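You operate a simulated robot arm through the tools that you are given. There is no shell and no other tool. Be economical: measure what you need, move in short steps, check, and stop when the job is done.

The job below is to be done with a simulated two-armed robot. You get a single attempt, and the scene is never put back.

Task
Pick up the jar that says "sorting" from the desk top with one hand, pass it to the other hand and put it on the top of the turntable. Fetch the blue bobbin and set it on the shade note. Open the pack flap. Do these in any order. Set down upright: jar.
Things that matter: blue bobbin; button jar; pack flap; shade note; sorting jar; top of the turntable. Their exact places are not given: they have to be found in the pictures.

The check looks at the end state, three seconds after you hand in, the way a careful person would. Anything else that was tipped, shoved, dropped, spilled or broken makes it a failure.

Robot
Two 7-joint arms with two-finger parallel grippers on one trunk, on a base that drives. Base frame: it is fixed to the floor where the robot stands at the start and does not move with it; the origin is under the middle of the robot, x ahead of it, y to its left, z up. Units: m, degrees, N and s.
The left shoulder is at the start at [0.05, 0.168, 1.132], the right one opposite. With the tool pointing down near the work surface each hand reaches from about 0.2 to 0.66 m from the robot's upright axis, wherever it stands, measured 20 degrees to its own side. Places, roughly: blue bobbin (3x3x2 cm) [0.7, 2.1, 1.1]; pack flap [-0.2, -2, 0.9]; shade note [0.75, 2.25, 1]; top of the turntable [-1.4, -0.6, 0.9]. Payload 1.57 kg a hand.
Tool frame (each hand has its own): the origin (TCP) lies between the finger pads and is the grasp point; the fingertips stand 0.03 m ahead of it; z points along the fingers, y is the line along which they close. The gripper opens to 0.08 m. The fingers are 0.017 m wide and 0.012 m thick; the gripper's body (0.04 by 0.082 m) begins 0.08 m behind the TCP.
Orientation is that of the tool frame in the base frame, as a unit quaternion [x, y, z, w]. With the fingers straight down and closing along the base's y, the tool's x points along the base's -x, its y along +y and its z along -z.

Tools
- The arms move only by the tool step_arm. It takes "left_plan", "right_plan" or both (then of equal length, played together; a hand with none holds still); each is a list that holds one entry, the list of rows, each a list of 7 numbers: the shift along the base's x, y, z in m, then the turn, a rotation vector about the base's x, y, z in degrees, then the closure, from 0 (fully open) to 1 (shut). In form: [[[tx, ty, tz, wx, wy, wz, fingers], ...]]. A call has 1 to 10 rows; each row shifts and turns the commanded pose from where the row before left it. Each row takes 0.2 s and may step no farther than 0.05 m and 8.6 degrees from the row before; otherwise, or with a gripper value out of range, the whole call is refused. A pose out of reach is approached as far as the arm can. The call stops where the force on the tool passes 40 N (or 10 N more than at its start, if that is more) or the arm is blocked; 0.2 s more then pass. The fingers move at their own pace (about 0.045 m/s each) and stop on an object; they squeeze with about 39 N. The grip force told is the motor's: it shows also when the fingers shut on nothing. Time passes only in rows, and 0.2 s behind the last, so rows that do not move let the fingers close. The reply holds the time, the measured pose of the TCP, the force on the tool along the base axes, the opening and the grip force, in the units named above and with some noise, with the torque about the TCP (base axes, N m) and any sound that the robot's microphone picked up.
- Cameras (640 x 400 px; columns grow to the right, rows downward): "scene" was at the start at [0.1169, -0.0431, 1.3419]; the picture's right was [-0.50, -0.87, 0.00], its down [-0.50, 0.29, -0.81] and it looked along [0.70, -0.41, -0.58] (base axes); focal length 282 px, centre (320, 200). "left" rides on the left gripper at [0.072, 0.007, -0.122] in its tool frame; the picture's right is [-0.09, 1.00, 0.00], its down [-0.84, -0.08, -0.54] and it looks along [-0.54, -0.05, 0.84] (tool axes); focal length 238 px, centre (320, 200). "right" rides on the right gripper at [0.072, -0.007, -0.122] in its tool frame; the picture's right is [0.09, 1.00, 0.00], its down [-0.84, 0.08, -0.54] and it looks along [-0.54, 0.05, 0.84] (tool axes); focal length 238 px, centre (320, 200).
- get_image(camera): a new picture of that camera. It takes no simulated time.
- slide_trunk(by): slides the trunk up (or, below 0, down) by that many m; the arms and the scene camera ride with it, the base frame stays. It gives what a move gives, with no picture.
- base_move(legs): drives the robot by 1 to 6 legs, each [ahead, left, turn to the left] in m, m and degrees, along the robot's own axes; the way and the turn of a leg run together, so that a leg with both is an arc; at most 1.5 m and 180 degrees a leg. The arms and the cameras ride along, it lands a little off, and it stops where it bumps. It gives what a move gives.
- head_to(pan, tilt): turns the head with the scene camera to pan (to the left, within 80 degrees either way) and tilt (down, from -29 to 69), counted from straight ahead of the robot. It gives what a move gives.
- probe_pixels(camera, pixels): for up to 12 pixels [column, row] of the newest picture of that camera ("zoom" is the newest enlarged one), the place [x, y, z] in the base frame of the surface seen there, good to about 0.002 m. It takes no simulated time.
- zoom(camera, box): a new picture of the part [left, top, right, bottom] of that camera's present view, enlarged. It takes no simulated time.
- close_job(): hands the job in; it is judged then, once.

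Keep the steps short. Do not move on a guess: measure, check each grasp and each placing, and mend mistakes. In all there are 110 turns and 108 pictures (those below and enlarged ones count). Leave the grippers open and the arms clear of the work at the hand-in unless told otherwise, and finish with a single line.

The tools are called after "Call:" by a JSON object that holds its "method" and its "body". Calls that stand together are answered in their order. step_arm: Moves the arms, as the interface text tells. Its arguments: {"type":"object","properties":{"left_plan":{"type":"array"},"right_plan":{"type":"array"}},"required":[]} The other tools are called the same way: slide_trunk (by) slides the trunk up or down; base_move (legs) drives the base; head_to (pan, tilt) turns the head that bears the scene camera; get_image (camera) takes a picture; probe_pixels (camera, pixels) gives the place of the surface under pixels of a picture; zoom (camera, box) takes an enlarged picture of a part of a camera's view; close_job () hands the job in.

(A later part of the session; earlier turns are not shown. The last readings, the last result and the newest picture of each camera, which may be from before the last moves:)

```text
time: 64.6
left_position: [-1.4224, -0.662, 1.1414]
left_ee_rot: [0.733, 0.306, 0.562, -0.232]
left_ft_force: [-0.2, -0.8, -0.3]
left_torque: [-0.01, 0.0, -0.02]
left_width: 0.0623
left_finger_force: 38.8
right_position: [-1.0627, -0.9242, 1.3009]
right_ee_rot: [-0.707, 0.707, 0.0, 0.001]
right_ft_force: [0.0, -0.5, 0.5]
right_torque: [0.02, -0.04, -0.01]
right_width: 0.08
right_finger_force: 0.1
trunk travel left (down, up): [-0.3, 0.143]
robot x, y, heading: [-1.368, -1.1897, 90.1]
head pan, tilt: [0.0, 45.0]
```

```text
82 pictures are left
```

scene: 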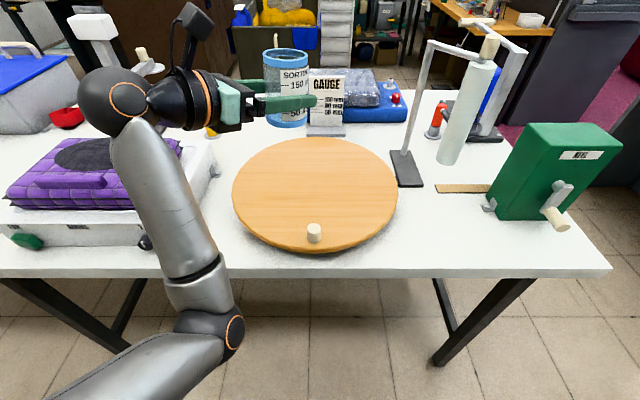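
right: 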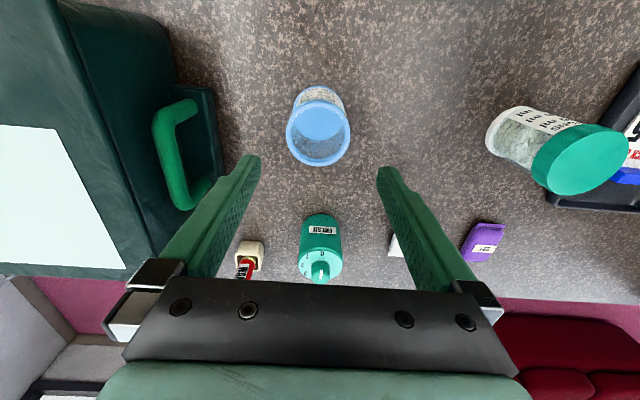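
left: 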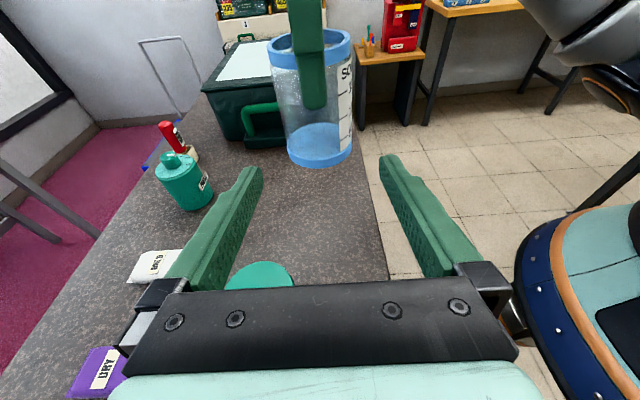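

Jar now over (-1.422, -0.662). I'll lower the trunk by 0.10 and look.

Call:
{"method": "slide_trunk", "body": {"by": -0.1}}

Call:
{"method": "get_image", "body": {"camera": "scene"}}

Call:
{"method": "probe_pixels", "body": {"camera": "scene", "pixels": [[205, 295], [190, 255], [170, 220], [215, 330]]}}

```text
time: 65.9
left_position: [-1.4213, -0.6613, 1.0416]
left_ee_rot: [0.733, 0.305, 0.562, -0.232]
left_ft_force: [0.6, 0.0, -0.8]
left_torque: [0.02, 0.0, 0.01]
left_width: 0.0621
left_finger_force: 39.6
right_position: [-1.0622, -0.9245, 1.2019]
right_ee_rot: [0.707, -0.707, -0.001, 0.0]
right_ft_force: [-0.4, -0.5, 0.0]
right_torque: [0.03, 0.01, 0.01]
right_width: 0.0801
right_finger_force: 0.1
trunk travel left (down, up): [-0.2, 0.243]
robot x, y, heading: [-1.3651, -1.1932, 90.2]
head pan, tilt: [0.0, 45.0]
```

```text
81 pictures are left
```

scene: 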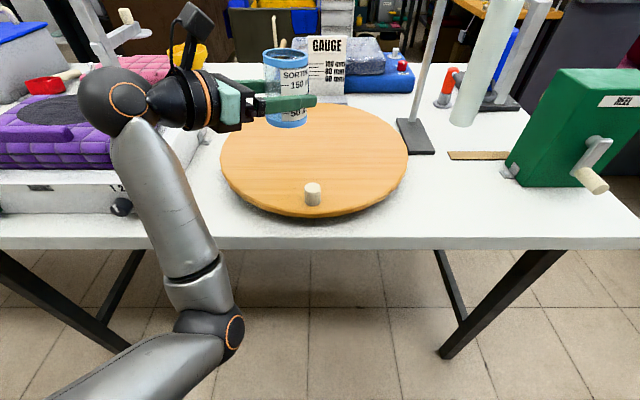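

```text
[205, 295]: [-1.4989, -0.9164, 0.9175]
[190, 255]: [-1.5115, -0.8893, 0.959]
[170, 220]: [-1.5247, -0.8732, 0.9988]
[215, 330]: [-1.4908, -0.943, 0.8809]
```

Still clear. I'll lower another 0.09, leaving about 1.5 cm to go.

Call:
{"method": "slide_trunk", "body": {"by": -0.09}}

Call:
{"method": "get_image", "body": {"camera": "scene"}}

Call:
{"method": "get_image", "body": {"camera": "left"}}

```text
time: 67.2
left_position: [-1.421, -0.6608, 0.9509]
left_ee_rot: [0.733, 0.305, 0.561, -0.232]
left_ft_force: [0.6, 0.4, -1.1]
left_torque: [0.02, 0.02, -0.03]
left_width: 0.0624
left_finger_force: 39.1
right_position: [-1.0623, -0.9232, 1.1117]
right_ee_rot: [-0.706, 0.708, 0.001, 0.001]
right_ft_force: [-0.8, -0.5, 0.2]
right_torque: [-0.02, -0.02, -0.01]
right_width: 0.0799
right_finger_force: 0.0
trunk travel left (down, up): [-0.11, 0.333]
robot x, y, heading: [-1.3659, -1.1942, 90.1]
head pan, tilt: [0.0, 45.0]
```

```text
80 pictures are left
```

scene: 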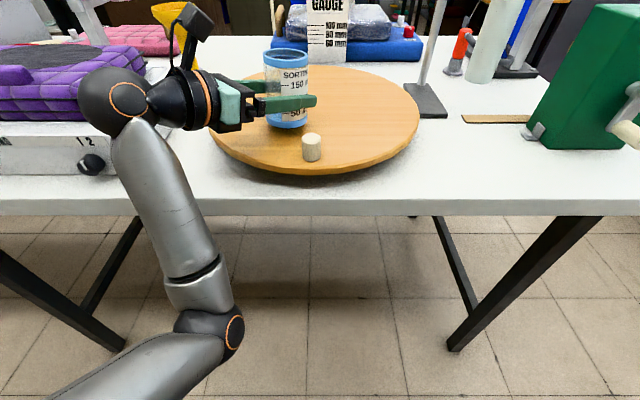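

```text
79 pictures are left
```

left: 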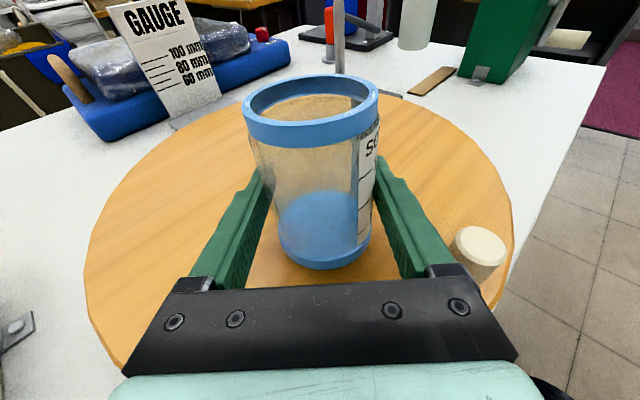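

The jar hangs just over the disc, and the peg is about 2 cm clear of the finger's opening range. I'll lower 1.1 cm in small steps and read the force.

Call:
{"method": "step_arm", "body": {"left_plan": [[[0, 0, -0.004, 0, 0, 0, 1], [0, 0, -0.004, 0, 0, 0, 1], [0, 0, -0.003, 0, 0, 0, 1], [0, 0, 0, 0, 0, 0, 1]]]}}

```text
time: 68.2
left_position: [-1.4237, -0.6605, 0.9468]
left_ee_rot: [0.732, 0.302, 0.562, -0.24]
left_ft_force: [0.2, 0.4, -0.1]
left_torque: [-0.06, -0.01, 0.02]
left_width: 0.0621
left_finger_force: 39.2
right_position: [-1.0618, -0.9243, 1.1113]
right_ee_rot: [-0.707, 0.708, 0.0, -0.001]
right_ft_force: [0.3, 0.2, -0.2]
right_torque: [0.02, -0.04, 0.0]
right_width: 0.0801
right_finger_force: 0.0
trunk travel left (down, up): [-0.11, 0.333]
robot x, y, heading: [-1.3681, -1.189, 90.1]
head pan, tilt: [0.0, 45.0]
```

The arm is already at its wrist limit and is starting to tilt about 1°. I'll undo that and do the last bit with the trunk.

Call:
{"method": "step_arm", "body": {"left_plan": [[[0, 0, 0.004, 0, 0, 0, 1], [0, 0, 0.004, 0, 0, 0, 1], [0, 0, 0.003, 0, 0, 0, 1], [0, 0, 0, 0, 0, 0, 1]]]}}

Call:
{"method": "slide_trunk", "body": {"by": -0.008}}

```text
time: 69.2
left_position: [-1.4215, -0.66, 0.9522]
left_ee_rot: [0.733, 0.304, 0.563, -0.231]
left_ft_force: [0.0, 0.1, -0.6]
left_torque: [0.02, -0.01, 0.0]
left_width: 0.0625
left_finger_force: 38.6
right_position: [-1.0622, -0.9252, 1.1107]
right_ee_rot: [-0.706, 0.708, 0.0, 0.001]
right_ft_force: [0.0, 0.1, 0.7]
right_torque: [0.01, 0.0, 0.02]
right_width: 0.08
right_finger_force: 0.0
trunk travel left (down, up): [-0.11, 0.333]
robot x, y, heading: [-1.3669, -1.1945, 90.1]
head pan, tilt: [0.0, 45.0]
```

```text
time: 69.7
left_position: [-1.4206, -0.659, 0.9451]
left_ee_rot: [0.733, 0.305, 0.562, -0.232]
left_ft_force: [-0.1, -0.6, -0.4]
left_torque: [0.01, 0.04, 0.0]
left_width: 0.0623
left_finger_force: 39.1
right_position: [-1.0619, -0.9242, 1.103]
right_ee_rot: [-0.706, 0.708, 0.0, 0.001]
right_ft_force: [-0.3, -1.1, -0.3]
right_torque: [-0.04, 0.0, -0.02]
right_width: 0.0798
right_finger_force: 0.0
trunk travel left (down, up): [-0.102, 0.341]
robot x, y, heading: [-1.3682, -1.1923, 90.0]
head pan, tilt: [0.0, 45.0]
```

I'll keep going in small trunk steps until the force shows contact.

Call:
{"method": "slide_trunk", "body": {"by": -0.004}}

Call:
{"method": "slide_trunk", "body": {"by": -0.002}}

Call:
{"method": "zoom", "body": {"camera": "scene", "box": [210, 30, 370, 140]}}

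```text
time: 70.3
left_position: [-1.4213, -0.6608, 0.9419]
left_ee_rot: [0.732, 0.303, 0.564, -0.233]
left_ft_force: [0.4, 1.9, 6.6]
left_torque: [0.24, -0.18, 0.05]
left_width: 0.0624
left_finger_force: 39.3
right_position: [-1.0621, -0.9242, 1.0989]
right_ee_rot: [-0.706, 0.708, 0.001, 0.0]
right_ft_force: [0.2, -0.6, -0.6]
right_torque: [-0.03, 0.02, -0.02]
right_width: 0.08
right_finger_force: 0.0
trunk travel left (down, up): [-0.098, 0.345]
robot x, y, heading: [-1.3709, -1.1939, 89.7]
head pan, tilt: [0.0, 45.0]
```

```text
time: 70.8
left_position: [-1.4214, -0.6607, 0.9413]
left_ee_rot: [0.731, 0.303, 0.564, -0.234]
left_ft_force: [-1.7, 3.2, 15.9]
left_torque: [0.53, -0.3, 0.14]
left_width: 0.0624
left_finger_force: 38.7
right_position: [-1.0615, -0.9257, 1.0978]
right_ee_rot: [-0.706, 0.708, 0.001, 0.0]
right_ft_force: [1.2, -0.1, 0.3]
right_torque: [0.02, 0.0, 0.04]
right_width: 0.0798
right_finger_force: 0.1
trunk travel left (down, up): [-0.096, 0.347]
robot x, y, heading: [-1.3653, -1.1936, 89.9]
head pan, tilt: [0.0, 45.0]
```

```text
3.64 times, centred on (290, 85) of scene
```

zoom: 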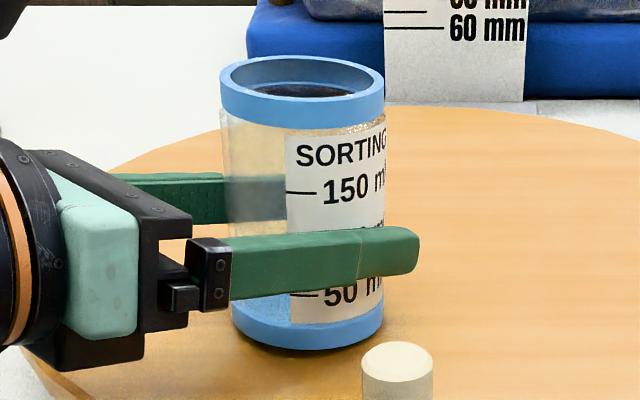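

The jar is seated, with 16 N of contact force. I'll ease up 1 mm, then open and back the hand straight out along its axis.

Call:
{"method": "slide_trunk", "body": {"by": 0.001}}

Call:
{"method": "step_arm", "body": {"left_plan": [[[0, 0, 0, 0, 0, 0, 0.2], [0, 0, 0, 0, 0, 0, 0], [0, 0, 0, 0, 0, 0, 0], [0, 0, 0, 0, 0, 0, 0]]]}}

Call:
{"method": "get_image", "body": {"camera": "left"}}

```text
time: 71.3
left_position: [-1.4212, -0.6611, 0.9396]
left_ee_rot: [0.732, 0.304, 0.564, -0.233]
left_ft_force: [-1.4, 0.6, 14.3]
left_torque: [0.31, -0.24, 0.05]
left_width: 0.0623
left_finger_force: 39.1
right_position: [-1.0625, -0.925, 1.0991]
right_ee_rot: [-0.706, 0.708, 0.001, 0.0]
right_ft_force: [0.0, 0.0, 0.0]
right_torque: [0.01, 0.04, 0.01]
right_width: 0.08
right_finger_force: 0.1
trunk travel left (down, up): [-0.097, 0.346]
robot x, y, heading: [-1.3682, -1.1921, 89.9]
head pan, tilt: [0.0, 45.0]
```

```text
time: 72.3
left_position: [-1.4232, -0.6601, 0.9383]
left_ee_rot: [0.733, 0.304, 0.562, -0.232]
left_ft_force: [-0.6, -0.2, 0.0]
left_torque: [0.0, -0.02, -0.01]
left_width: 0.0801
left_finger_force: 0.0
right_position: [-1.0626, -0.9239, 1.0995]
right_ee_rot: [-0.707, 0.707, 0.001, 0.001]
right_ft_force: [-1.1, -0.1, -0.2]
right_torque: [-0.01, 0.0, -0.03]
right_width: 0.0802
right_finger_force: 0.1
trunk travel left (down, up): [-0.097, 0.346]
robot x, y, heading: [-1.3681, -1.1913, 90.0]
head pan, tilt: [0.0, 45.0]
```

```text
77 pictures are left
```

left: 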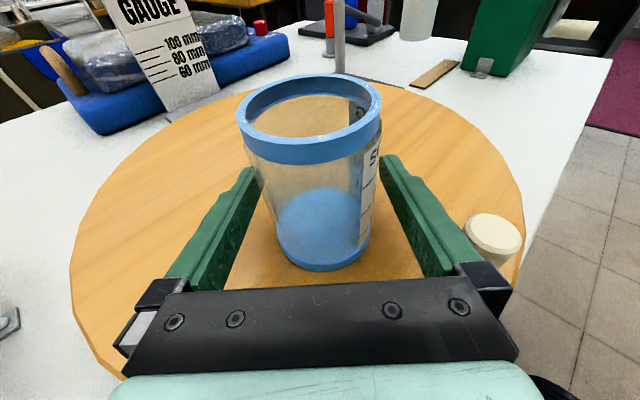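

The fingers are open and the jar stands free. I'll withdraw the hand along its axis.

Call:
{"method": "step_arm", "body": {"left_plan": [[[-0.014, -0.014, 0.004, 0, 0, 0, 0], [-0.014, -0.014, 0.006, 0, 0, 0, 0], [-0.014, -0.014, 0.006, 0, 0, 0, 0], [-0.014, -0.014, 0.006, 0, 0, 0, 0], [-0.014, -0.014, 0.006, 0, 0, 0, 0], [-0.014, -0.014, 0.006, 0, 0, 0, 0]]]}}

Call:
{"method": "get_image", "body": {"camera": "scene"}}

```text
time: 73.7
left_position: [-1.5055, -0.7474, 0.9742]
left_ee_rot: [0.733, 0.305, 0.562, -0.231]
left_ft_force: [0.0, 0.8, 0.8]
left_torque: [0.03, 0.02, 0.01]
left_width: 0.0796
left_finger_force: 0.0
right_position: [-1.0621, -0.9246, 1.0993]
right_ee_rot: [-0.706, 0.708, 0.0, 0.0]
right_ft_force: [0.3, -0.3, 0.0]
right_torque: [0.02, 0.01, -0.03]
right_width: 0.0796
right_finger_force: 0.0
trunk travel left (down, up): [-0.097, 0.346]
robot x, y, heading: [-1.3691, -1.1927, 89.9]
head pan, tilt: [0.0, 45.0]
```

```text
76 pictures are left
```

scene: 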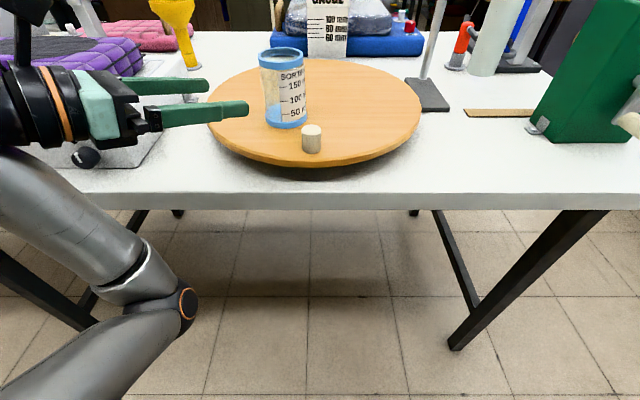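

The jar stands upright on the turntable. I'll raise the trunk and back away from the table.

Call:
{"method": "slide_trunk", "body": {"by": 0.2}}

Call:
{"method": "base_move", "body": {"legs": [[-0.2, 0, 0]]}}

Call:
{"method": "step_arm", "body": {"left_plan": [[[0, 0, 0.02, -5.9, 5.9, 0, 0], [0, 0, 0.02, -5.9, 5.9, 0, 0], [0, 0, 0.02, -5.9, 5.9, 0, 0], [0, 0, 0, -5.9, 5.9, 0, 0], [0, 0, 0, -5.9, 5.9, 0, 0], [0, 0, 0, -5.9, 5.9, 0, 0], [0, 0, 0, -5.9, 5.9, 0, 0], [0, 0, 0, -5.9, 5.9, 0, 0], [0, 0, 0, -5.9, 5.9, 0, 0], [0, 0, 0, 0, 0, -8, 0]]]}}

Call:
{"method": "get_image", "body": {"camera": "scene"}}

```text
time: 75.9
left_position: [-1.506, -0.7464, 1.174]
left_ee_rot: [0.733, 0.305, 0.562, -0.232]
left_ft_force: [-0.1, -0.3, 0.5]
left_torque: [-0.03, 0.03, 0.0]
left_width: 0.0799
left_finger_force: 0.1
right_position: [-1.062, -0.9248, 1.2984]
right_ee_rot: [-0.707, 0.707, -0.001, 0.001]
right_ft_force: [0.1, -1.2, 0.3]
right_torque: [-0.02, 0.0, 0.01]
right_width: 0.0798
right_finger_force: 0.1
trunk travel left (down, up): [-0.297, 0.146]
robot x, y, heading: [-1.3629, -1.1919, 89.9]
head pan, tilt: [0.0, 45.0]
```

```text
time: 77.5
left_position: [-1.5055, -0.9483, 1.1745]
left_ee_rot: [0.733, 0.303, 0.563, -0.231]
left_ft_force: [-0.2, 0.9, 0.8]
left_torque: [-0.01, 0.0, 0.02]
left_width: 0.08
left_finger_force: 0.0
right_position: [-1.0609, -1.1255, 1.2984]
right_ee_rot: [-0.706, 0.708, 0.0, 0.0]
right_ft_force: [1.1, -0.6, -0.4]
right_torque: [0.04, 0.01, 0.0]
right_width: 0.0802
right_finger_force: 0.1
trunk travel left (down, up): [-0.297, 0.146]
robot x, y, heading: [-1.3646, -1.3968, 89.6]
head pan, tilt: [0.0, 45.0]
```

```text
time: 79.7
left_position: [-1.5201, -0.8404, 1.188]
left_ee_rot: [0.948, 0.318, -0.001, 0.002]
left_ft_force: [0.2, 0.2, -0.5]
left_torque: [0.02, -0.01, 0.01]
left_width: 0.0798
left_finger_force: 0.1
left hand out of reach, approached as far as the arm can: row 1, 2, 3, 4, 5, 9
right_position: [-1.0621, -1.1255, 1.2988]
right_ee_rot: [-0.706, 0.709, 0.0, 0.0]
right_ft_force: [0.8, -0.1, -0.3]
right_torque: [-0.02, 0.0, 0.0]
right_width: 0.08
right_finger_force: 0.2
trunk travel left (down, up): [-0.297, 0.146]
robot x, y, heading: [-1.3677, -1.3905, 89.7]
head pan, tilt: [0.0, 45.0]
```

```text
75 pictures are left
```

scene: 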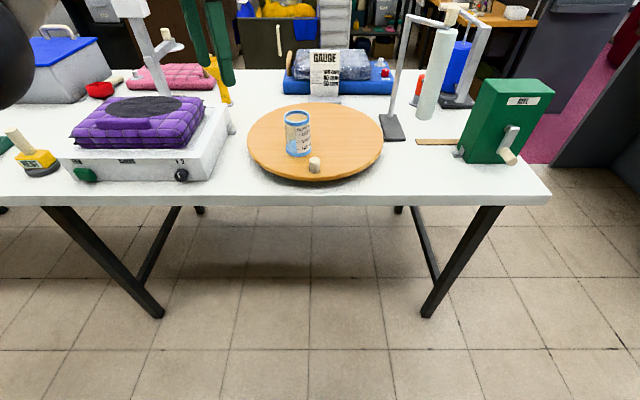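

Jar is upright on the disc at (298,133). I'll finish turning the left hand back to its normal pose and draw it in.

Call:
{"method": "step_arm", "body": {"left_plan": [[[0, -0.01, 0, 0, 0, -8.5, 0], [0, -0.01, 0, 0, 0, -8.5, 0], [0, -0.01, 0, 0, 0, -8.5, 0], [0, -0.01, 0, 0, 0, -8.5, 0], [0, -0.01, 0, 0, 0, -8.5, 0], [0, -0.01, 0, 0, 0, -8.5, 0], [0, -0.01, 0, 0, 0, -8.5, 0], [0, -0.01, 0, 0, 0, -8.5, 0], [0, -0.01, 0, 0, 0, -8.5, 0], [0, -0.01, 0, 0, 0, -8.5, 0]]]}}

Call:
{"method": "step_arm", "body": {"left_plan": [[[0, -0.01, 0, 0, 0, -8.5, 0], [0, -0.01, 0, 0, 0, -8.5, 0], [0, -0.01, 0, 0, 0, -8.5, 0], [0, -0.01, 0, 0, 0, -8.5, 0], [0, -0.01, 0, 0, 0, -8.5, 0]]]}}

```text
time: 81.9
left_position: [-1.5178, -0.942, 1.1883]
left_ee_rot: [0.913, -0.408, -0.003, 0.001]
left_ft_force: [0.0, 0.5, -1.3]
left_torque: [-0.03, 0.0, 0.0]
left_width: 0.08
left_finger_force: 0.1
right_position: [-1.0609, -1.1263, 1.2968]
right_ee_rot: [-0.706, 0.708, -0.001, 0.0]
right_ft_force: [1.4, 0.2, -0.2]
right_torque: [0.02, -0.02, 0.02]
right_width: 0.08
right_finger_force: 0.1
trunk travel left (down, up): [-0.297, 0.146]
robot x, y, heading: [-1.3618, -1.3956, 89.9]
head pan, tilt: [0.0, 45.0]
```

```text
time: 83.1
left_position: [-1.5195, -0.9924, 1.1895]
left_ee_rot: [-0.703, 0.711, 0.003, 0.0]
left_ft_force: [0.3, 0.7, -0.5]
left_torque: [0.0, 0.0, 0.0]
left_width: 0.0801
left_finger_force: 0.1
right_position: [-1.0613, -1.1258, 1.3003]
right_ee_rot: [-0.706, 0.708, 0.0, 0.0]
right_ft_force: [0.3, -0.4, -1.2]
right_torque: [0.02, 0.02, 0.02]
right_width: 0.0802
right_finger_force: 0.0
trunk travel left (down, up): [-0.297, 0.146]
robot x, y, heading: [-1.3665, -1.3962, 89.8]
head pan, tilt: [0.0, 45.0]
```

Now to the pack. I'll sidestep right to x ≈ -0.2, turn to face -y, and look.

Call:
{"method": "base_move", "body": {"legs": [[0.06, -0.58, 0], [0.04, -0.58, 0], [0, 0, -180]]}}

Call:
{"method": "head_to", "body": {"pan": 0, "tilt": 35}}

Call:
{"method": "get_image", "body": {"camera": "scene"}}

```text
time: 96.5
left_position: [-0.0335, -1.6974, 1.1884]
left_ee_rot: [0.692, 0.722, 0.0, 0.003]
left_ft_force: [0.6, 0.0, 0.2]
left_torque: [-0.01, -0.02, 0.0]
left_width: 0.0798
left_finger_force: 0.0
right_position: [-0.4978, -1.5857, 1.2987]
right_ee_rot: [0.691, 0.723, 0.001, 0.001]
right_ft_force: [0.4, -0.4, 0.2]
right_torque: [-0.01, -0.01, 0.01]
right_width: 0.0798
right_finger_force: 0.1
trunk travel left (down, up): [-0.297, 0.146]
robot x, y, heading: [-0.2047, -1.3029, -87.0]
head pan, tilt: [0.0, 45.0]
```

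```text
time: 97.2
left_position: [-0.0348, -1.6971, 1.1881]
left_ee_rot: [0.692, 0.722, 0.0, 0.003]
left_ft_force: [-0.5, -0.3, -0.1]
left_torque: [0.0, -0.01, -0.01]
left_width: 0.08
left_finger_force: 0.1
right_position: [-0.4975, -1.5851, 1.2985]
right_ee_rot: [0.691, 0.723, -0.001, 0.002]
right_ft_force: [0.0, -0.2, 0.1]
right_torque: [-0.01, 0.0, 0.02]
right_width: 0.0802
right_finger_force: 0.1
trunk travel left (down, up): [-0.297, 0.146]
robot x, y, heading: [-0.2057, -1.304, -87.2]
head pan, tilt: [0.0, 35.0]
```

```text
74 pictures are left
```

scene: 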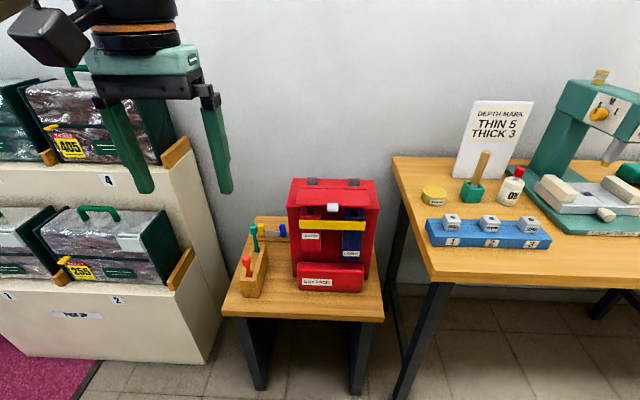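

Call:
{"method": "zoom", "body": {"camera": "scene", "box": [220, 165, 400, 325]}}

Call:
{"method": "probe_pixels", "body": {"camera": "scene", "pixels": [[333, 208], [333, 190], [333, 226], [300, 240], [375, 185], [290, 182], [330, 283], [330, 255], [353, 240], [235, 300], [380, 310], [312, 183]]}}

```text
2.50 times, centred on (310, 245) of scene
```

zoom: 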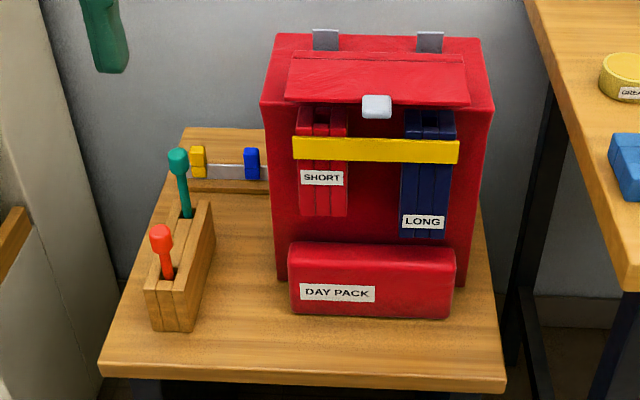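

```text
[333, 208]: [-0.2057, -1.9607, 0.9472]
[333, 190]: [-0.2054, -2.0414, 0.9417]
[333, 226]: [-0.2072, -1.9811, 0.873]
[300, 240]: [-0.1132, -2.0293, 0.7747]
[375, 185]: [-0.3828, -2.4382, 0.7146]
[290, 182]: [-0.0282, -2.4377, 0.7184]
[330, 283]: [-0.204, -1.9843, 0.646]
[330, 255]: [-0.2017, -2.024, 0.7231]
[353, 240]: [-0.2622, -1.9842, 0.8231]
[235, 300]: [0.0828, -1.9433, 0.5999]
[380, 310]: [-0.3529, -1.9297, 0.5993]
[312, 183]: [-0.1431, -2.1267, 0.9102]
```

The "DAY PACK" has a red flap on top with a grey tab at (333,208). I'll measure its geometry in the zoom.

Call:
{"method": "probe_pixels", "body": {"camera": "zoom", "pixels": [[300, 58], [455, 58], [292, 98], [465, 100], [378, 75], [378, 97], [378, 112], [283, 45], [326, 38], [430, 42], [278, 150], [486, 110]]}}

Call:
{"method": "zoom", "body": {"camera": "scene", "box": [280, 170, 390, 235]}}

```text
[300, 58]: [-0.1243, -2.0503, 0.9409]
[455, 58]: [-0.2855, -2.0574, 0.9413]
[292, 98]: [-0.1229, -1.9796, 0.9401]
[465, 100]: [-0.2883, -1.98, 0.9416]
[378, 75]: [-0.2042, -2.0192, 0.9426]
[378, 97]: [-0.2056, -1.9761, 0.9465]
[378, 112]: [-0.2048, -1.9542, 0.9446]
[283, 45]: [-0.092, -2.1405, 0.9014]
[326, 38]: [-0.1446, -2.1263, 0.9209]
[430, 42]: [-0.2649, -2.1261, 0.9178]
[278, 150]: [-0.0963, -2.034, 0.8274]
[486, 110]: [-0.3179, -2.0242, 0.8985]
```

```text
5.82 times, centred on (335, 202) of scene
```

zoom: 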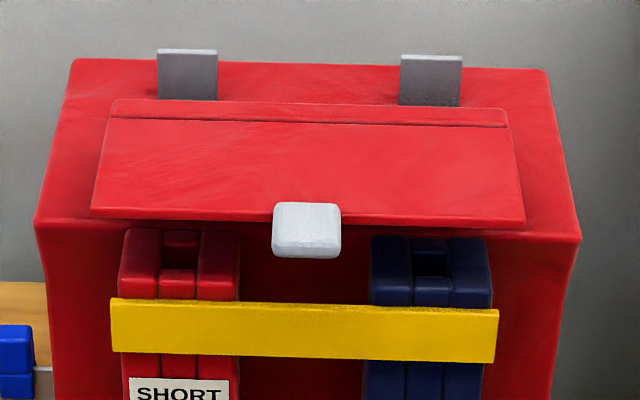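

The flap is a plate at z ≈ 0.941, hinged at y ≈ -2.06, with a tab at (-0.205, -1.965, 0.945) facing me. The plan is to grip the tab from the front with the right hand, fingers closing along x, and swing it up and back. First I'll tuck the left hand and set the base so the tab is slightly to the right.

Call:
{"method": "step_arm", "body": {"left_plan": [[[-0.02, 0.03, 0.02, 0, 0, 0, 0], [-0.02, 0.03, 0.02, 0, 0, 0, 0], [0, 0.03, 0.02, 0, 0, 0, 0], [0, 0.03, 0, 0, 0, 0, 0]]]}}

Call:
{"method": "base_move", "body": {"legs": [[0.1, 0.05, 0], [0, 0, 12]]}}

Call:
{"method": "head_to", "body": {"pan": -12, "tilt": 45}}

Call:
{"method": "get_image", "body": {"camera": "scene"}}

```text
time: 98.2
left_position: [-0.0753, -1.5758, 1.2496]
left_ee_rot: [0.691, 0.723, 0.001, 0.002]
left_ft_force: [-0.1, -0.1, 0.1]
left_torque: [0.01, -0.01, 0.01]
left_width: 0.0799
left_finger_force: 0.0
right_position: [-0.499, -1.5859, 1.2986]
right_ee_rot: [0.691, 0.723, -0.001, 0.001]
right_ft_force: [-0.1, 0.1, -0.5]
right_torque: [-0.01, -0.02, 0.0]
right_width: 0.08
right_finger_force: 0.0
trunk travel left (down, up): [-0.297, 0.146]
robot x, y, heading: [-0.2067, -1.3041, -87.3]
head pan, tilt: [0.0, 35.0]
```

```text
time: 100.2
left_position: [0.0306, -1.64, 1.2487]
left_ee_rot: [0.613, 0.79, 0.0, 0.003]
left_ft_force: [0.0, 0.1, -0.2]
left_torque: [-0.01, 0.03, -0.03]
left_width: 0.08
left_finger_force: 0.1
right_position: [-0.3793, -1.7345, 1.2994]
right_ee_rot: [0.613, 0.79, 0.0, -0.001]
right_ft_force: [0.7, -0.6, -0.9]
right_torque: [0.0, 0.0, 0.01]
right_width: 0.0798
right_finger_force: 0.1
trunk travel left (down, up): [-0.297, 0.146]
robot x, y, heading: [-0.1512, -1.4028, -75.4]
head pan, tilt: [0.0, 35.0]
```

```text
time: 100.9
left_position: [0.0312, -1.6392, 1.2497]
left_ee_rot: [0.613, 0.79, 0.002, 0.003]
left_ft_force: [-0.2, 0.7, -0.7]
left_torque: [-0.01, -0.01, -0.01]
left_width: 0.0801
left_finger_force: 0.0
right_position: [-0.3799, -1.7352, 1.2977]
right_ee_rot: [0.613, 0.79, 0.0, 0.001]
right_ft_force: [-1.0, 0.5, -0.2]
right_torque: [0.01, -0.01, -0.01]
right_width: 0.0798
right_finger_force: 0.0
trunk travel left (down, up): [-0.297, 0.146]
robot x, y, heading: [-0.1519, -1.3976, -75.5]
head pan, tilt: [-12.0, 45.0]
```

```text
71 pictures are left
```

scene: 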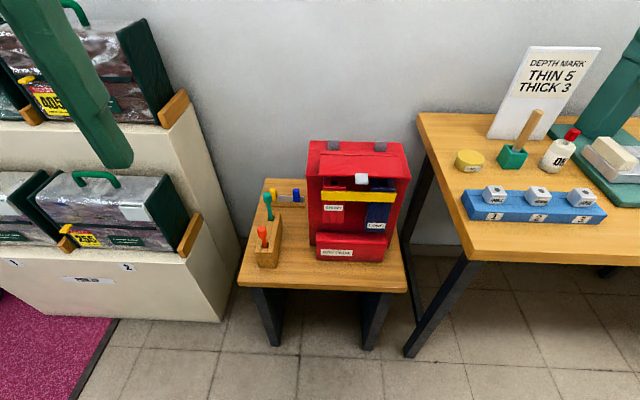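

Now I'll turn the right hand from pointing down to pointing forward (-y, 20° below horizontal), in the air above and in front of the pack.

Call:
{"method": "step_arm", "body": {"right_plan": [[[0.018, 0, 0, 0, 0, -7.3, 0], [0.018, 0, 0, 0, 0, -7.3, 0], [0.018, 0, 0, -8.4, 0, 0, 0], [0.018, 0, 0, -8.4, 0, 0, 0], [0.018, 0, 0, -8.4, 0, 0, 0], [0.018, 0, 0, -8.4, 0, 0, 0], [0.018, 0, -0.02, -8.4, 0, 0, 0], [0.018, 0, -0.02, -8.4, 0, 0, 0], [0.018, 0, -0.02, -8.4, 0, 0, 0], [0.012, 0, -0.02, -8.4, 0, 0, 0]]]}}

Call:
{"method": "get_image", "body": {"camera": "scene"}}

```text
time: 103.1
left_position: [0.0313, -1.6383, 1.2504]
left_ee_rot: [0.613, 0.79, 0.001, 0.002]
left_ft_force: [-1.0, -0.5, 0.3]
left_torque: [-0.02, -0.02, -0.01]
left_width: 0.0801
left_finger_force: 0.0
right_position: [-0.2166, -1.7482, 1.2347]
right_ee_rot: [0.618, 0.569, -0.368, 0.399]
right_ft_force: [-0.6, 0.5, 0.2]
right_torque: [0.03, -0.04, 0.01]
right_width: 0.0802
right_finger_force: 0.1
right hand out of reach, approached as far as the arm can: row 10
trunk travel left (down, up): [-0.297, 0.146]
robot x, y, heading: [-0.1507, -1.4, -75.3]
head pan, tilt: [-12.0, 45.0]
```

```text
70 pictures are left
```

scene: 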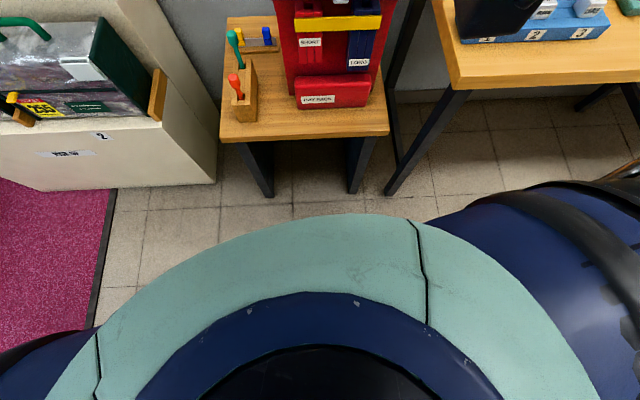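

The scene view has shifted oddly: it now shows the robot's own body. I'll reset the head and look again, and also look through the right camera.

Call:
{"method": "head_to", "body": {"pan": -12, "tilt": 35}}

Call:
{"method": "get_image", "body": {"camera": "scene"}}

Call:
{"method": "get_image", "body": {"camera": "right"}}

```text
time: 103.8
left_position: [0.0308, -1.6395, 1.2481]
left_ee_rot: [0.613, 0.79, -0.001, 0.003]
left_ft_force: [0.4, -1.3, 0.1]
left_torque: [-0.01, -0.01, 0.0]
left_width: 0.08
left_finger_force: 0.1
right_position: [-0.2175, -1.7476, 1.2319]
right_ee_rot: [0.617, 0.569, -0.372, 0.397]
right_ft_force: [0.1, -0.6, -0.2]
right_torque: [-0.01, 0.04, 0.0]
right_width: 0.0799
right_finger_force: 0.1
trunk travel left (down, up): [-0.297, 0.146]
robot x, y, heading: [-0.1479, -1.398, -75.3]
head pan, tilt: [-12.0, 35.0]
```

```text
69 pictures are left
```

scene: 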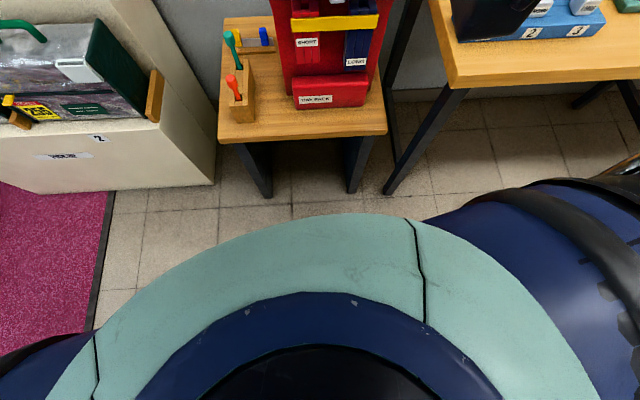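

```text
68 pictures are left
```

right: 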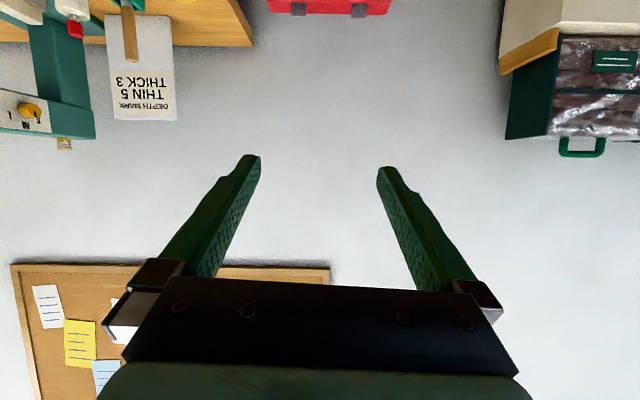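

The right arm seems to be crowding the head. I'll lower the hand, staying in front of the pack, and check again.

Call:
{"method": "step_arm", "body": {"right_plan": [[[0, 0, -0.03, 0, 0, 0, 0], [0, 0, -0.03, 0, 0, 0, 0], [0, 0, -0.03, 0, 0, 0, 0], [0, 0, -0.03, 0, 0, 0, 0], [0, 0, 0, 0, 0, 0, 0]]]}}

Call:
{"method": "get_image", "body": {"camera": "scene"}}

Call:
{"method": "get_image", "body": {"camera": "left"}}

```text
time: 105.0
left_position: [0.0327, -1.6375, 1.2485]
left_ee_rot: [0.613, 0.79, 0.0, 0.003]
left_ft_force: [0.0, 0.2, 0.5]
left_torque: [-0.01, 0.03, -0.02]
left_width: 0.0799
left_finger_force: 0.1
right_position: [-0.2053, -1.7946, 1.1632]
right_ee_rot: [0.589, 0.588, -0.391, 0.392]
right_ft_force: [0.5, -0.3, -0.5]
right_torque: [-0.02, 0.0, -0.05]
right_width: 0.0802
right_finger_force: 0.0
right hand out of reach, approached as far as the arm can: row 1, 2, 3, 4
trunk travel left (down, up): [-0.297, 0.146]
robot x, y, heading: [-0.1531, -1.4002, -75.8]
head pan, tilt: [-12.0, 35.0]
```

```text
67 pictures are left
```

scene: 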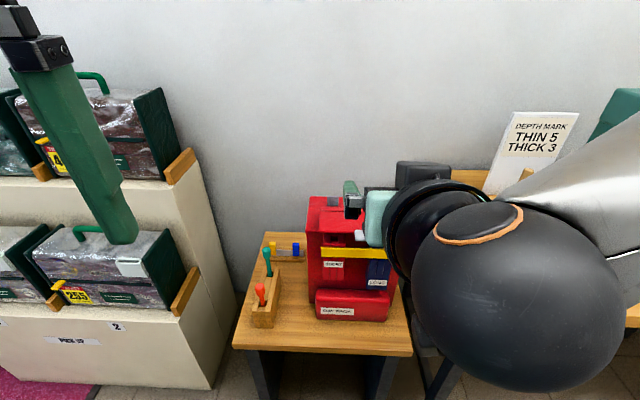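

```text
66 pictures are left
```

left: 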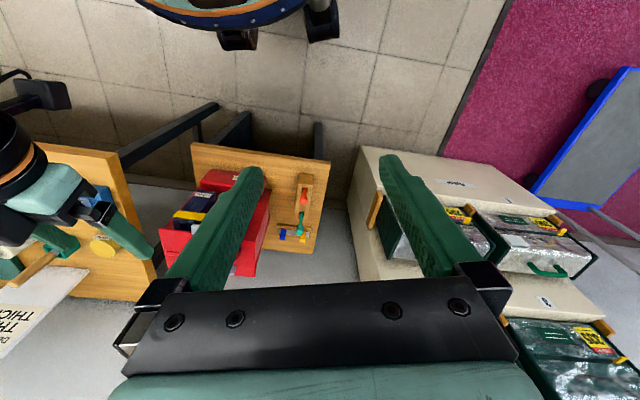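

The head view is fine now; the hand was simply too close to the body. I'll back off 0.1 m and keep lowering the hand to tab height, staying well in front of the pack.

Call:
{"method": "base_move", "body": {"legs": [[-0.1, 0, 0]]}}

Call:
{"method": "step_arm", "body": {"right_plan": [[[0, -0.01, -0.03, 0, 0, 0, 0], [0, -0.01, -0.03, 0, 0, 0, 0], [0, -0.01, -0.03, 0, 0, 0, 0], [0, -0.01, -0.03, 0, 0, 0, 0], [0, -0.01, -0.03, 0, 0, 0, 0], [0, -0.01, -0.025, 0, 0, 0, 0], [0, -0.01, -0.02, 0, 0, 0, 0], [0, 0, 0, 0, 0, 0, 0]]]}}

Call:
{"method": "get_image", "body": {"camera": "scene"}}

Call:
{"method": "get_image", "body": {"camera": "right"}}

```text
time: 106.2
left_position: [0.0056, -1.5391, 1.2504]
left_ee_rot: [0.614, 0.79, 0.0, 0.003]
left_ft_force: [-0.4, 0.3, 0.5]
left_torque: [-0.03, 0.02, 0.01]
left_width: 0.08
left_finger_force: 0.0
right_position: [-0.2326, -1.695, 1.1655]
right_ee_rot: [0.59, 0.588, -0.391, 0.392]
right_ft_force: [-0.7, -0.2, -0.5]
right_torque: [0.0, 0.01, 0.02]
right_width: 0.0803
right_finger_force: 0.0
trunk travel left (down, up): [-0.297, 0.146]
robot x, y, heading: [-0.1757, -1.2976, -75.8]
head pan, tilt: [-12.0, 35.0]
```

```text
time: 108.0
left_position: [0.0064, -1.5405, 1.2491]
left_ee_rot: [0.613, 0.79, 0.001, 0.002]
left_ft_force: [0.6, 0.3, -0.7]
left_torque: [0.01, -0.01, -0.01]
left_width: 0.0805
left_finger_force: 0.1
right_position: [-0.2458, -1.7848, 0.9872]
right_ee_rot: [0.591, 0.588, -0.391, 0.391]
right_ft_force: [-0.4, 0.4, 0.3]
right_torque: [0.03, 0.0, -0.05]
right_width: 0.0802
right_finger_force: 0.1
right hand out of reach, approached as far as the arm can: row 1, 2, 4, 5, 6, 7
trunk travel left (down, up): [-0.297, 0.146]
robot x, y, heading: [-0.1763, -1.3008, -75.7]
head pan, tilt: [-12.0, 35.0]
```

```text
65 pictures are left
```

scene: 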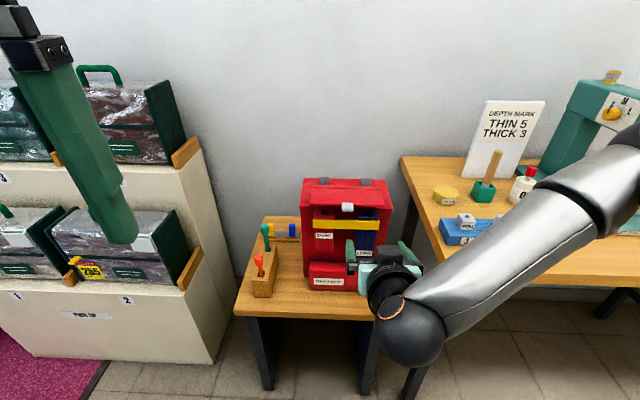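

```text
64 pictures are left
```

right: 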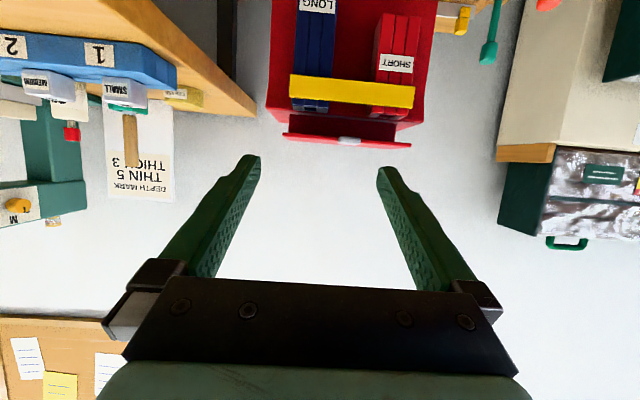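

The right camera sees the flap edge-on, with the tab at (348,141) (the picture is upside down). I'll zoom in to measure the tab exactly.

Call:
{"method": "zoom", "body": {"camera": "right", "box": [270, 90, 430, 190]}}

Call:
{"method": "probe_pixels", "body": {"camera": "zoom", "pixels": [[316, 200], [270, 200], [360, 208], [316, 190], [316, 212], [100, 175], [500, 215], [180, 190], [450, 180], [150, 140], [315, 140]]}}

```text
4.00 times, centred on (350, 140) of right
```

zoom: 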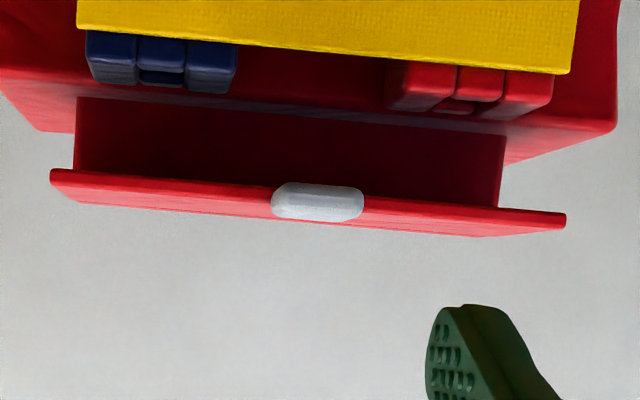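

```text
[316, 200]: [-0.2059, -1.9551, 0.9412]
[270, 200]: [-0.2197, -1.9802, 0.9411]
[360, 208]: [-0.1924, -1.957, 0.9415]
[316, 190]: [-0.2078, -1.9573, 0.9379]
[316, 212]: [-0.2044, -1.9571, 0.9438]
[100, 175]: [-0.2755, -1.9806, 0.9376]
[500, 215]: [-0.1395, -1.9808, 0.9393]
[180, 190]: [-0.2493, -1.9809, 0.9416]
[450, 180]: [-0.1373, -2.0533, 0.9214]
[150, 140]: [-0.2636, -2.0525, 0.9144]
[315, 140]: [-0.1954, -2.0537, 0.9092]
```

The tab spans x -0.192 to -0.219, z 0.936 to 0.946, with its front at y -1.955; the flap's edge is at y -1.981. I'll bring the open fingers in line just in front of the tab.

Call:
{"method": "step_arm", "body": {"right_plan": [[[0.01, -0.02, -0.009, 0, 0, 0, 0], [0.01, -0.02, -0.009, 0, 0, 0, 0], [0.01, -0.02, -0.01, 0, 0, 0, 0], [0.01, -0.02, -0.01, 0, 0, 0, 0], [0, -0.02, 0, 0, 0, 0, 0], [0, -0.01, 0, 0, 0, 0, 0], [0, 0, 0, 0, 0, 0, 0]]]}}

Call:
{"method": "get_image", "body": {"camera": "right"}}

```text
time: 109.6
left_position: [0.006, -1.5409, 1.2489]
left_ee_rot: [0.613, 0.79, -0.001, 0.003]
left_ft_force: [-0.7, -0.4, 0.3]
left_torque: [-0.03, -0.01, -0.01]
left_width: 0.0799
left_finger_force: 0.0
right_position: [-0.2412, -1.9008, 0.9736]
right_ee_rot: [0.59, 0.589, -0.389, 0.391]
right_ft_force: [1.3, -0.1, -0.4]
right_torque: [0.02, 0.02, -0.01]
right_width: 0.08
right_finger_force: 0.0
right hand out of reach, approached as far as the arm can: row 1, 2, 3, 4, 6
trunk travel left (down, up): [-0.297, 0.146]
robot x, y, heading: [-0.1774, -1.3017, -75.6]
head pan, tilt: [-12.0, 35.0]
```

```text
62 pictures are left
```

right: 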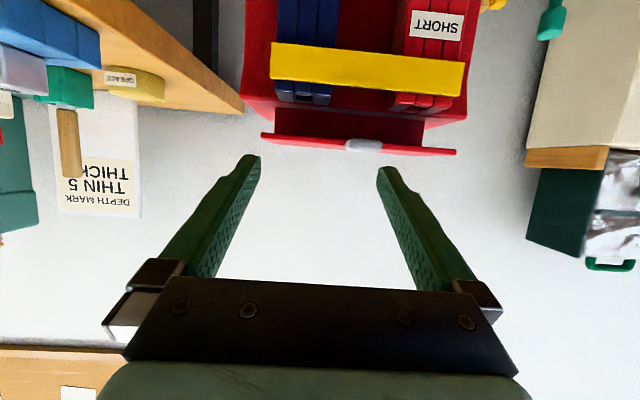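

The wrist limit stops the arm about 3.5 cm short sideways and 2.5 cm high. I'll close those gaps with the base and trunk.

Call:
{"method": "base_move", "body": {"legs": [[0, 0.037, 0]]}}

Call:
{"method": "slide_trunk", "body": {"by": -0.024}}

Call:
{"method": "get_image", "body": {"camera": "right"}}

```text
time: 110.5
left_position: [0.0433, -1.5312, 1.2487]
left_ee_rot: [0.614, 0.789, -0.001, 0.002]
left_ft_force: [0.6, 0.0, 0.1]
left_torque: [-0.04, 0.01, -0.04]
left_width: 0.0801
left_finger_force: 0.1
right_position: [-0.2039, -1.8912, 0.9738]
right_ee_rot: [0.59, 0.588, -0.391, 0.391]
right_ft_force: [0.8, 0.0, 0.5]
right_torque: [0.02, 0.01, -0.03]
right_width: 0.0802
right_finger_force: 0.0
trunk travel left (down, up): [-0.297, 0.146]
robot x, y, heading: [-0.1433, -1.2902, -75.5]
head pan, tilt: [-12.0, 35.0]
```

```text
time: 111.2
left_position: [0.042, -1.5315, 1.2245]
left_ee_rot: [0.614, 0.789, 0.0, 0.003]
left_ft_force: [-0.4, 0.5, 0.3]
left_torque: [0.01, 0.01, -0.01]
left_width: 0.0801
left_finger_force: 0.1
right_position: [-0.2052, -1.8916, 0.9498]
right_ee_rot: [0.59, 0.589, -0.39, 0.392]
right_ft_force: [-0.3, 0.3, 0.5]
right_torque: [-0.01, 0.02, 0.0]
right_width: 0.0803
right_finger_force: 0.1
trunk travel left (down, up): [-0.273, 0.17]
robot x, y, heading: [-0.1427, -1.2892, -75.4]
head pan, tilt: [-12.0, 35.0]
```

```text
61 pictures are left
```

right: 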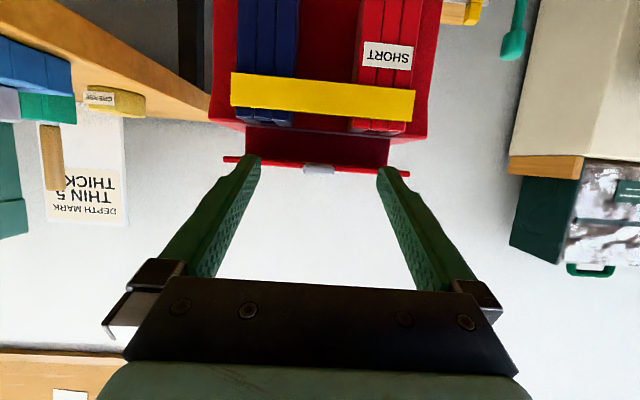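

Well aligned. I'll advance 5.5 cm along -y so the fingertips flank the tab.

Call:
{"method": "step_arm", "body": {"right_plan": [[[0, -0.018, 0, 0, 0, 0, 0], [0, -0.018, 0, 0, 0, 0, 0], [0, -0.018, 0, 0, 0, 0, 0], [0, 0, 0, 0, 0, 0, 0]]]}}

Call:
{"method": "get_image", "body": {"camera": "right"}}

```text
time: 112.2
left_position: [0.042, -1.5305, 1.2248]
left_ee_rot: [0.614, 0.789, 0.0, 0.002]
left_ft_force: [-0.5, 0.8, 0.0]
left_torque: [0.01, 0.0, -0.03]
left_width: 0.0797
left_finger_force: 0.0
right_position: [-0.2136, -1.9439, 0.9572]
right_ee_rot: [0.59, 0.589, -0.389, 0.391]
right_ft_force: [-0.3, 0.9, 0.2]
right_torque: [0.0, 0.01, 0.02]
right_width: 0.0798
right_finger_force: 0.0
right hand out of reach, approached as far as the arm can: row 2, 3
trunk travel left (down, up): [-0.273, 0.17]
robot x, y, heading: [-0.1394, -1.2934, -75.4]
head pan, tilt: [-12.0, 35.0]
```

```text
60 pictures are left
```

right: 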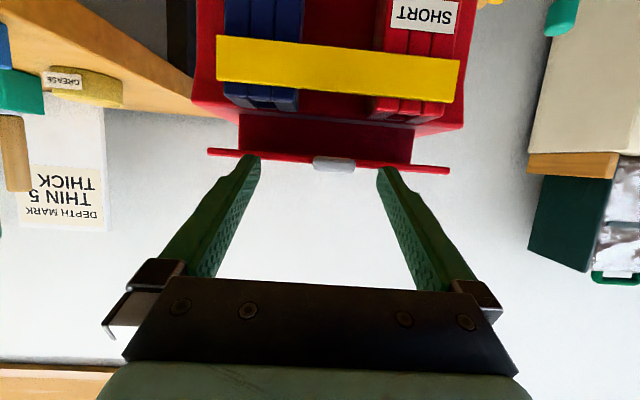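

Nearly there, but 8 mm too far in -x and 8 mm high. A small base and trunk correction, then close.

Call:
{"method": "base_move", "body": {"legs": [[0.003, 0.008, 0]]}}

Call:
{"method": "slide_trunk", "body": {"by": -0.009}}

Call:
{"method": "zoom", "body": {"camera": "right", "box": [190, 100, 450, 260]}}

```text
time: 112.9
left_position: [0.0517, -1.5327, 1.2249]
left_ee_rot: [0.614, 0.789, 0.0, 0.002]
left_ft_force: [0.3, -0.4, -0.4]
left_torque: [0.02, -0.01, 0.03]
left_width: 0.0799
left_finger_force: 0.0
right_position: [-0.2033, -1.9446, 0.9563]
right_ee_rot: [0.59, 0.589, -0.389, 0.391]
right_ft_force: [-0.3, -0.6, 0.0]
right_torque: [0.0, -0.03, 0.01]
right_width: 0.0801
right_finger_force: 0.1
trunk travel left (down, up): [-0.273, 0.17]
robot x, y, heading: [-0.1323, -1.2917, -75.4]
head pan, tilt: [-12.0, 35.0]
```

```text
time: 113.5
left_position: [0.0515, -1.5322, 1.2166]
left_ee_rot: [0.613, 0.79, 0.0, 0.003]
left_ft_force: [0.0, 0.2, 0.0]
left_torque: [-0.01, 0.01, -0.05]
left_width: 0.0798
left_finger_force: 0.1
right_position: [-0.2045, -1.9441, 0.9469]
right_ee_rot: [0.59, 0.589, -0.389, 0.392]
right_ft_force: [0.0, -1.1, -0.6]
right_torque: [0.01, -0.04, 0.0]
right_width: 0.0802
right_finger_force: 0.2
trunk travel left (down, up): [-0.264, 0.179]
robot x, y, heading: [-0.1344, -1.2923, -75.6]
head pan, tilt: [-12.0, 35.0]
```

```text
2.46 times, centred on (320, 180) of right
```

zoom: 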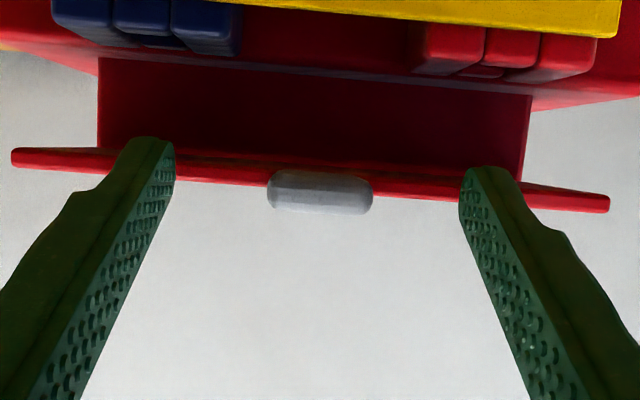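

The tab sits between the fingertips. Closing on it.

Call:
{"method": "step_arm", "body": {"right_plan": [[[0, 0, 0, 0, 0, 0, 1], [0, 0, 0, 0, 0, 0, 1], [0, 0, 0, 0, 0, 0, 1], [0, 0, 0, 0, 0, 0, 1], [0, 0, 0, 0, 0, 0, 1]]]}}

Call:
{"method": "zoom", "body": {"camera": "right", "box": [190, 100, 450, 260]}}

```text
time: 114.7
left_position: [0.0494, -1.5316, 1.216]
left_ee_rot: [0.613, 0.79, 0.0, 0.003]
left_ft_force: [0.4, -0.3, -0.5]
left_torque: [-0.01, -0.02, 0.0]
left_width: 0.0799
left_finger_force: 0.0
right_position: [-0.2041, -1.9449, 0.9471]
right_ee_rot: [0.591, 0.589, -0.389, 0.391]
right_ft_force: [-1.2, 0.9, 0.2]
right_torque: [-0.01, 0.03, -0.05]
right_width: 0.0279
right_finger_force: 31.3
trunk travel left (down, up): [-0.264, 0.179]
robot x, y, heading: [-0.1304, -1.2913, -75.5]
head pan, tilt: [-12.0, 35.0]
```

```text
2.46 times, centred on (320, 180) of right
```

zoom: 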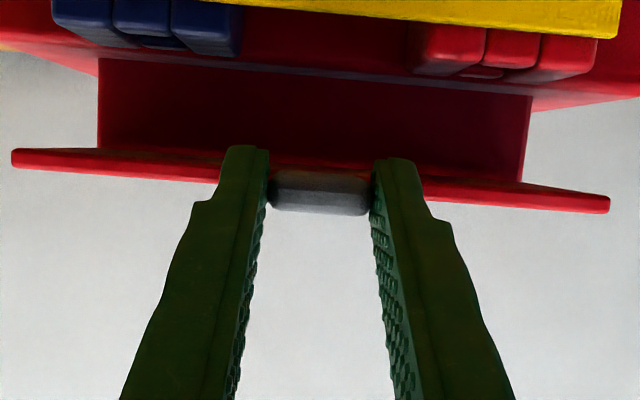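

Gripped: width 0.028. I'll start swinging the flap about its hinge (y ≈ -2.055, z ≈ 0.94) in 5° steps and watch the force.

Call:
{"method": "step_arm", "body": {"right_plan": [[[0, -0.001, 0.0096, 5, 0, 0, 1], [0, -0.0019, 0.0094, 5, 0, 0, 1], [0, -0.0027, 0.0092, 5, 0, 0, 1], [0, -0.0034, 0.009, 5, 0, 0, 1], [0, 0, 0, 0, 0, 0, 1]]]}}

Call:
{"method": "get_image", "body": {"camera": "scene"}}

```text
time: 115.9
left_position: [0.0503, -1.5327, 1.2155]
left_ee_rot: [0.614, 0.789, 0.001, 0.003]
left_ft_force: [-0.1, 0.6, -0.7]
left_torque: [-0.02, 0.01, -0.02]
left_width: 0.0799
left_finger_force: 0.0
right_position: [-0.2054, -1.9545, 0.9831]
right_ee_rot: [0.649, 0.649, -0.279, 0.281]
right_ft_force: [0.7, 5.7, -7.0]
right_torque: [0.81, 0.06, 0.02]
right_width: 0.0275
right_finger_force: 38.1
trunk travel left (down, up): [-0.264, 0.179]
robot x, y, heading: [-0.1357, -1.2917, -75.3]
head pan, tilt: [-12.0, 35.0]
```

```text
57 pictures are left
```

scene: 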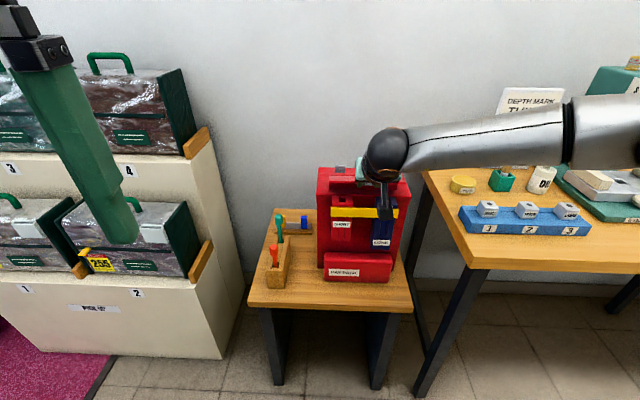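

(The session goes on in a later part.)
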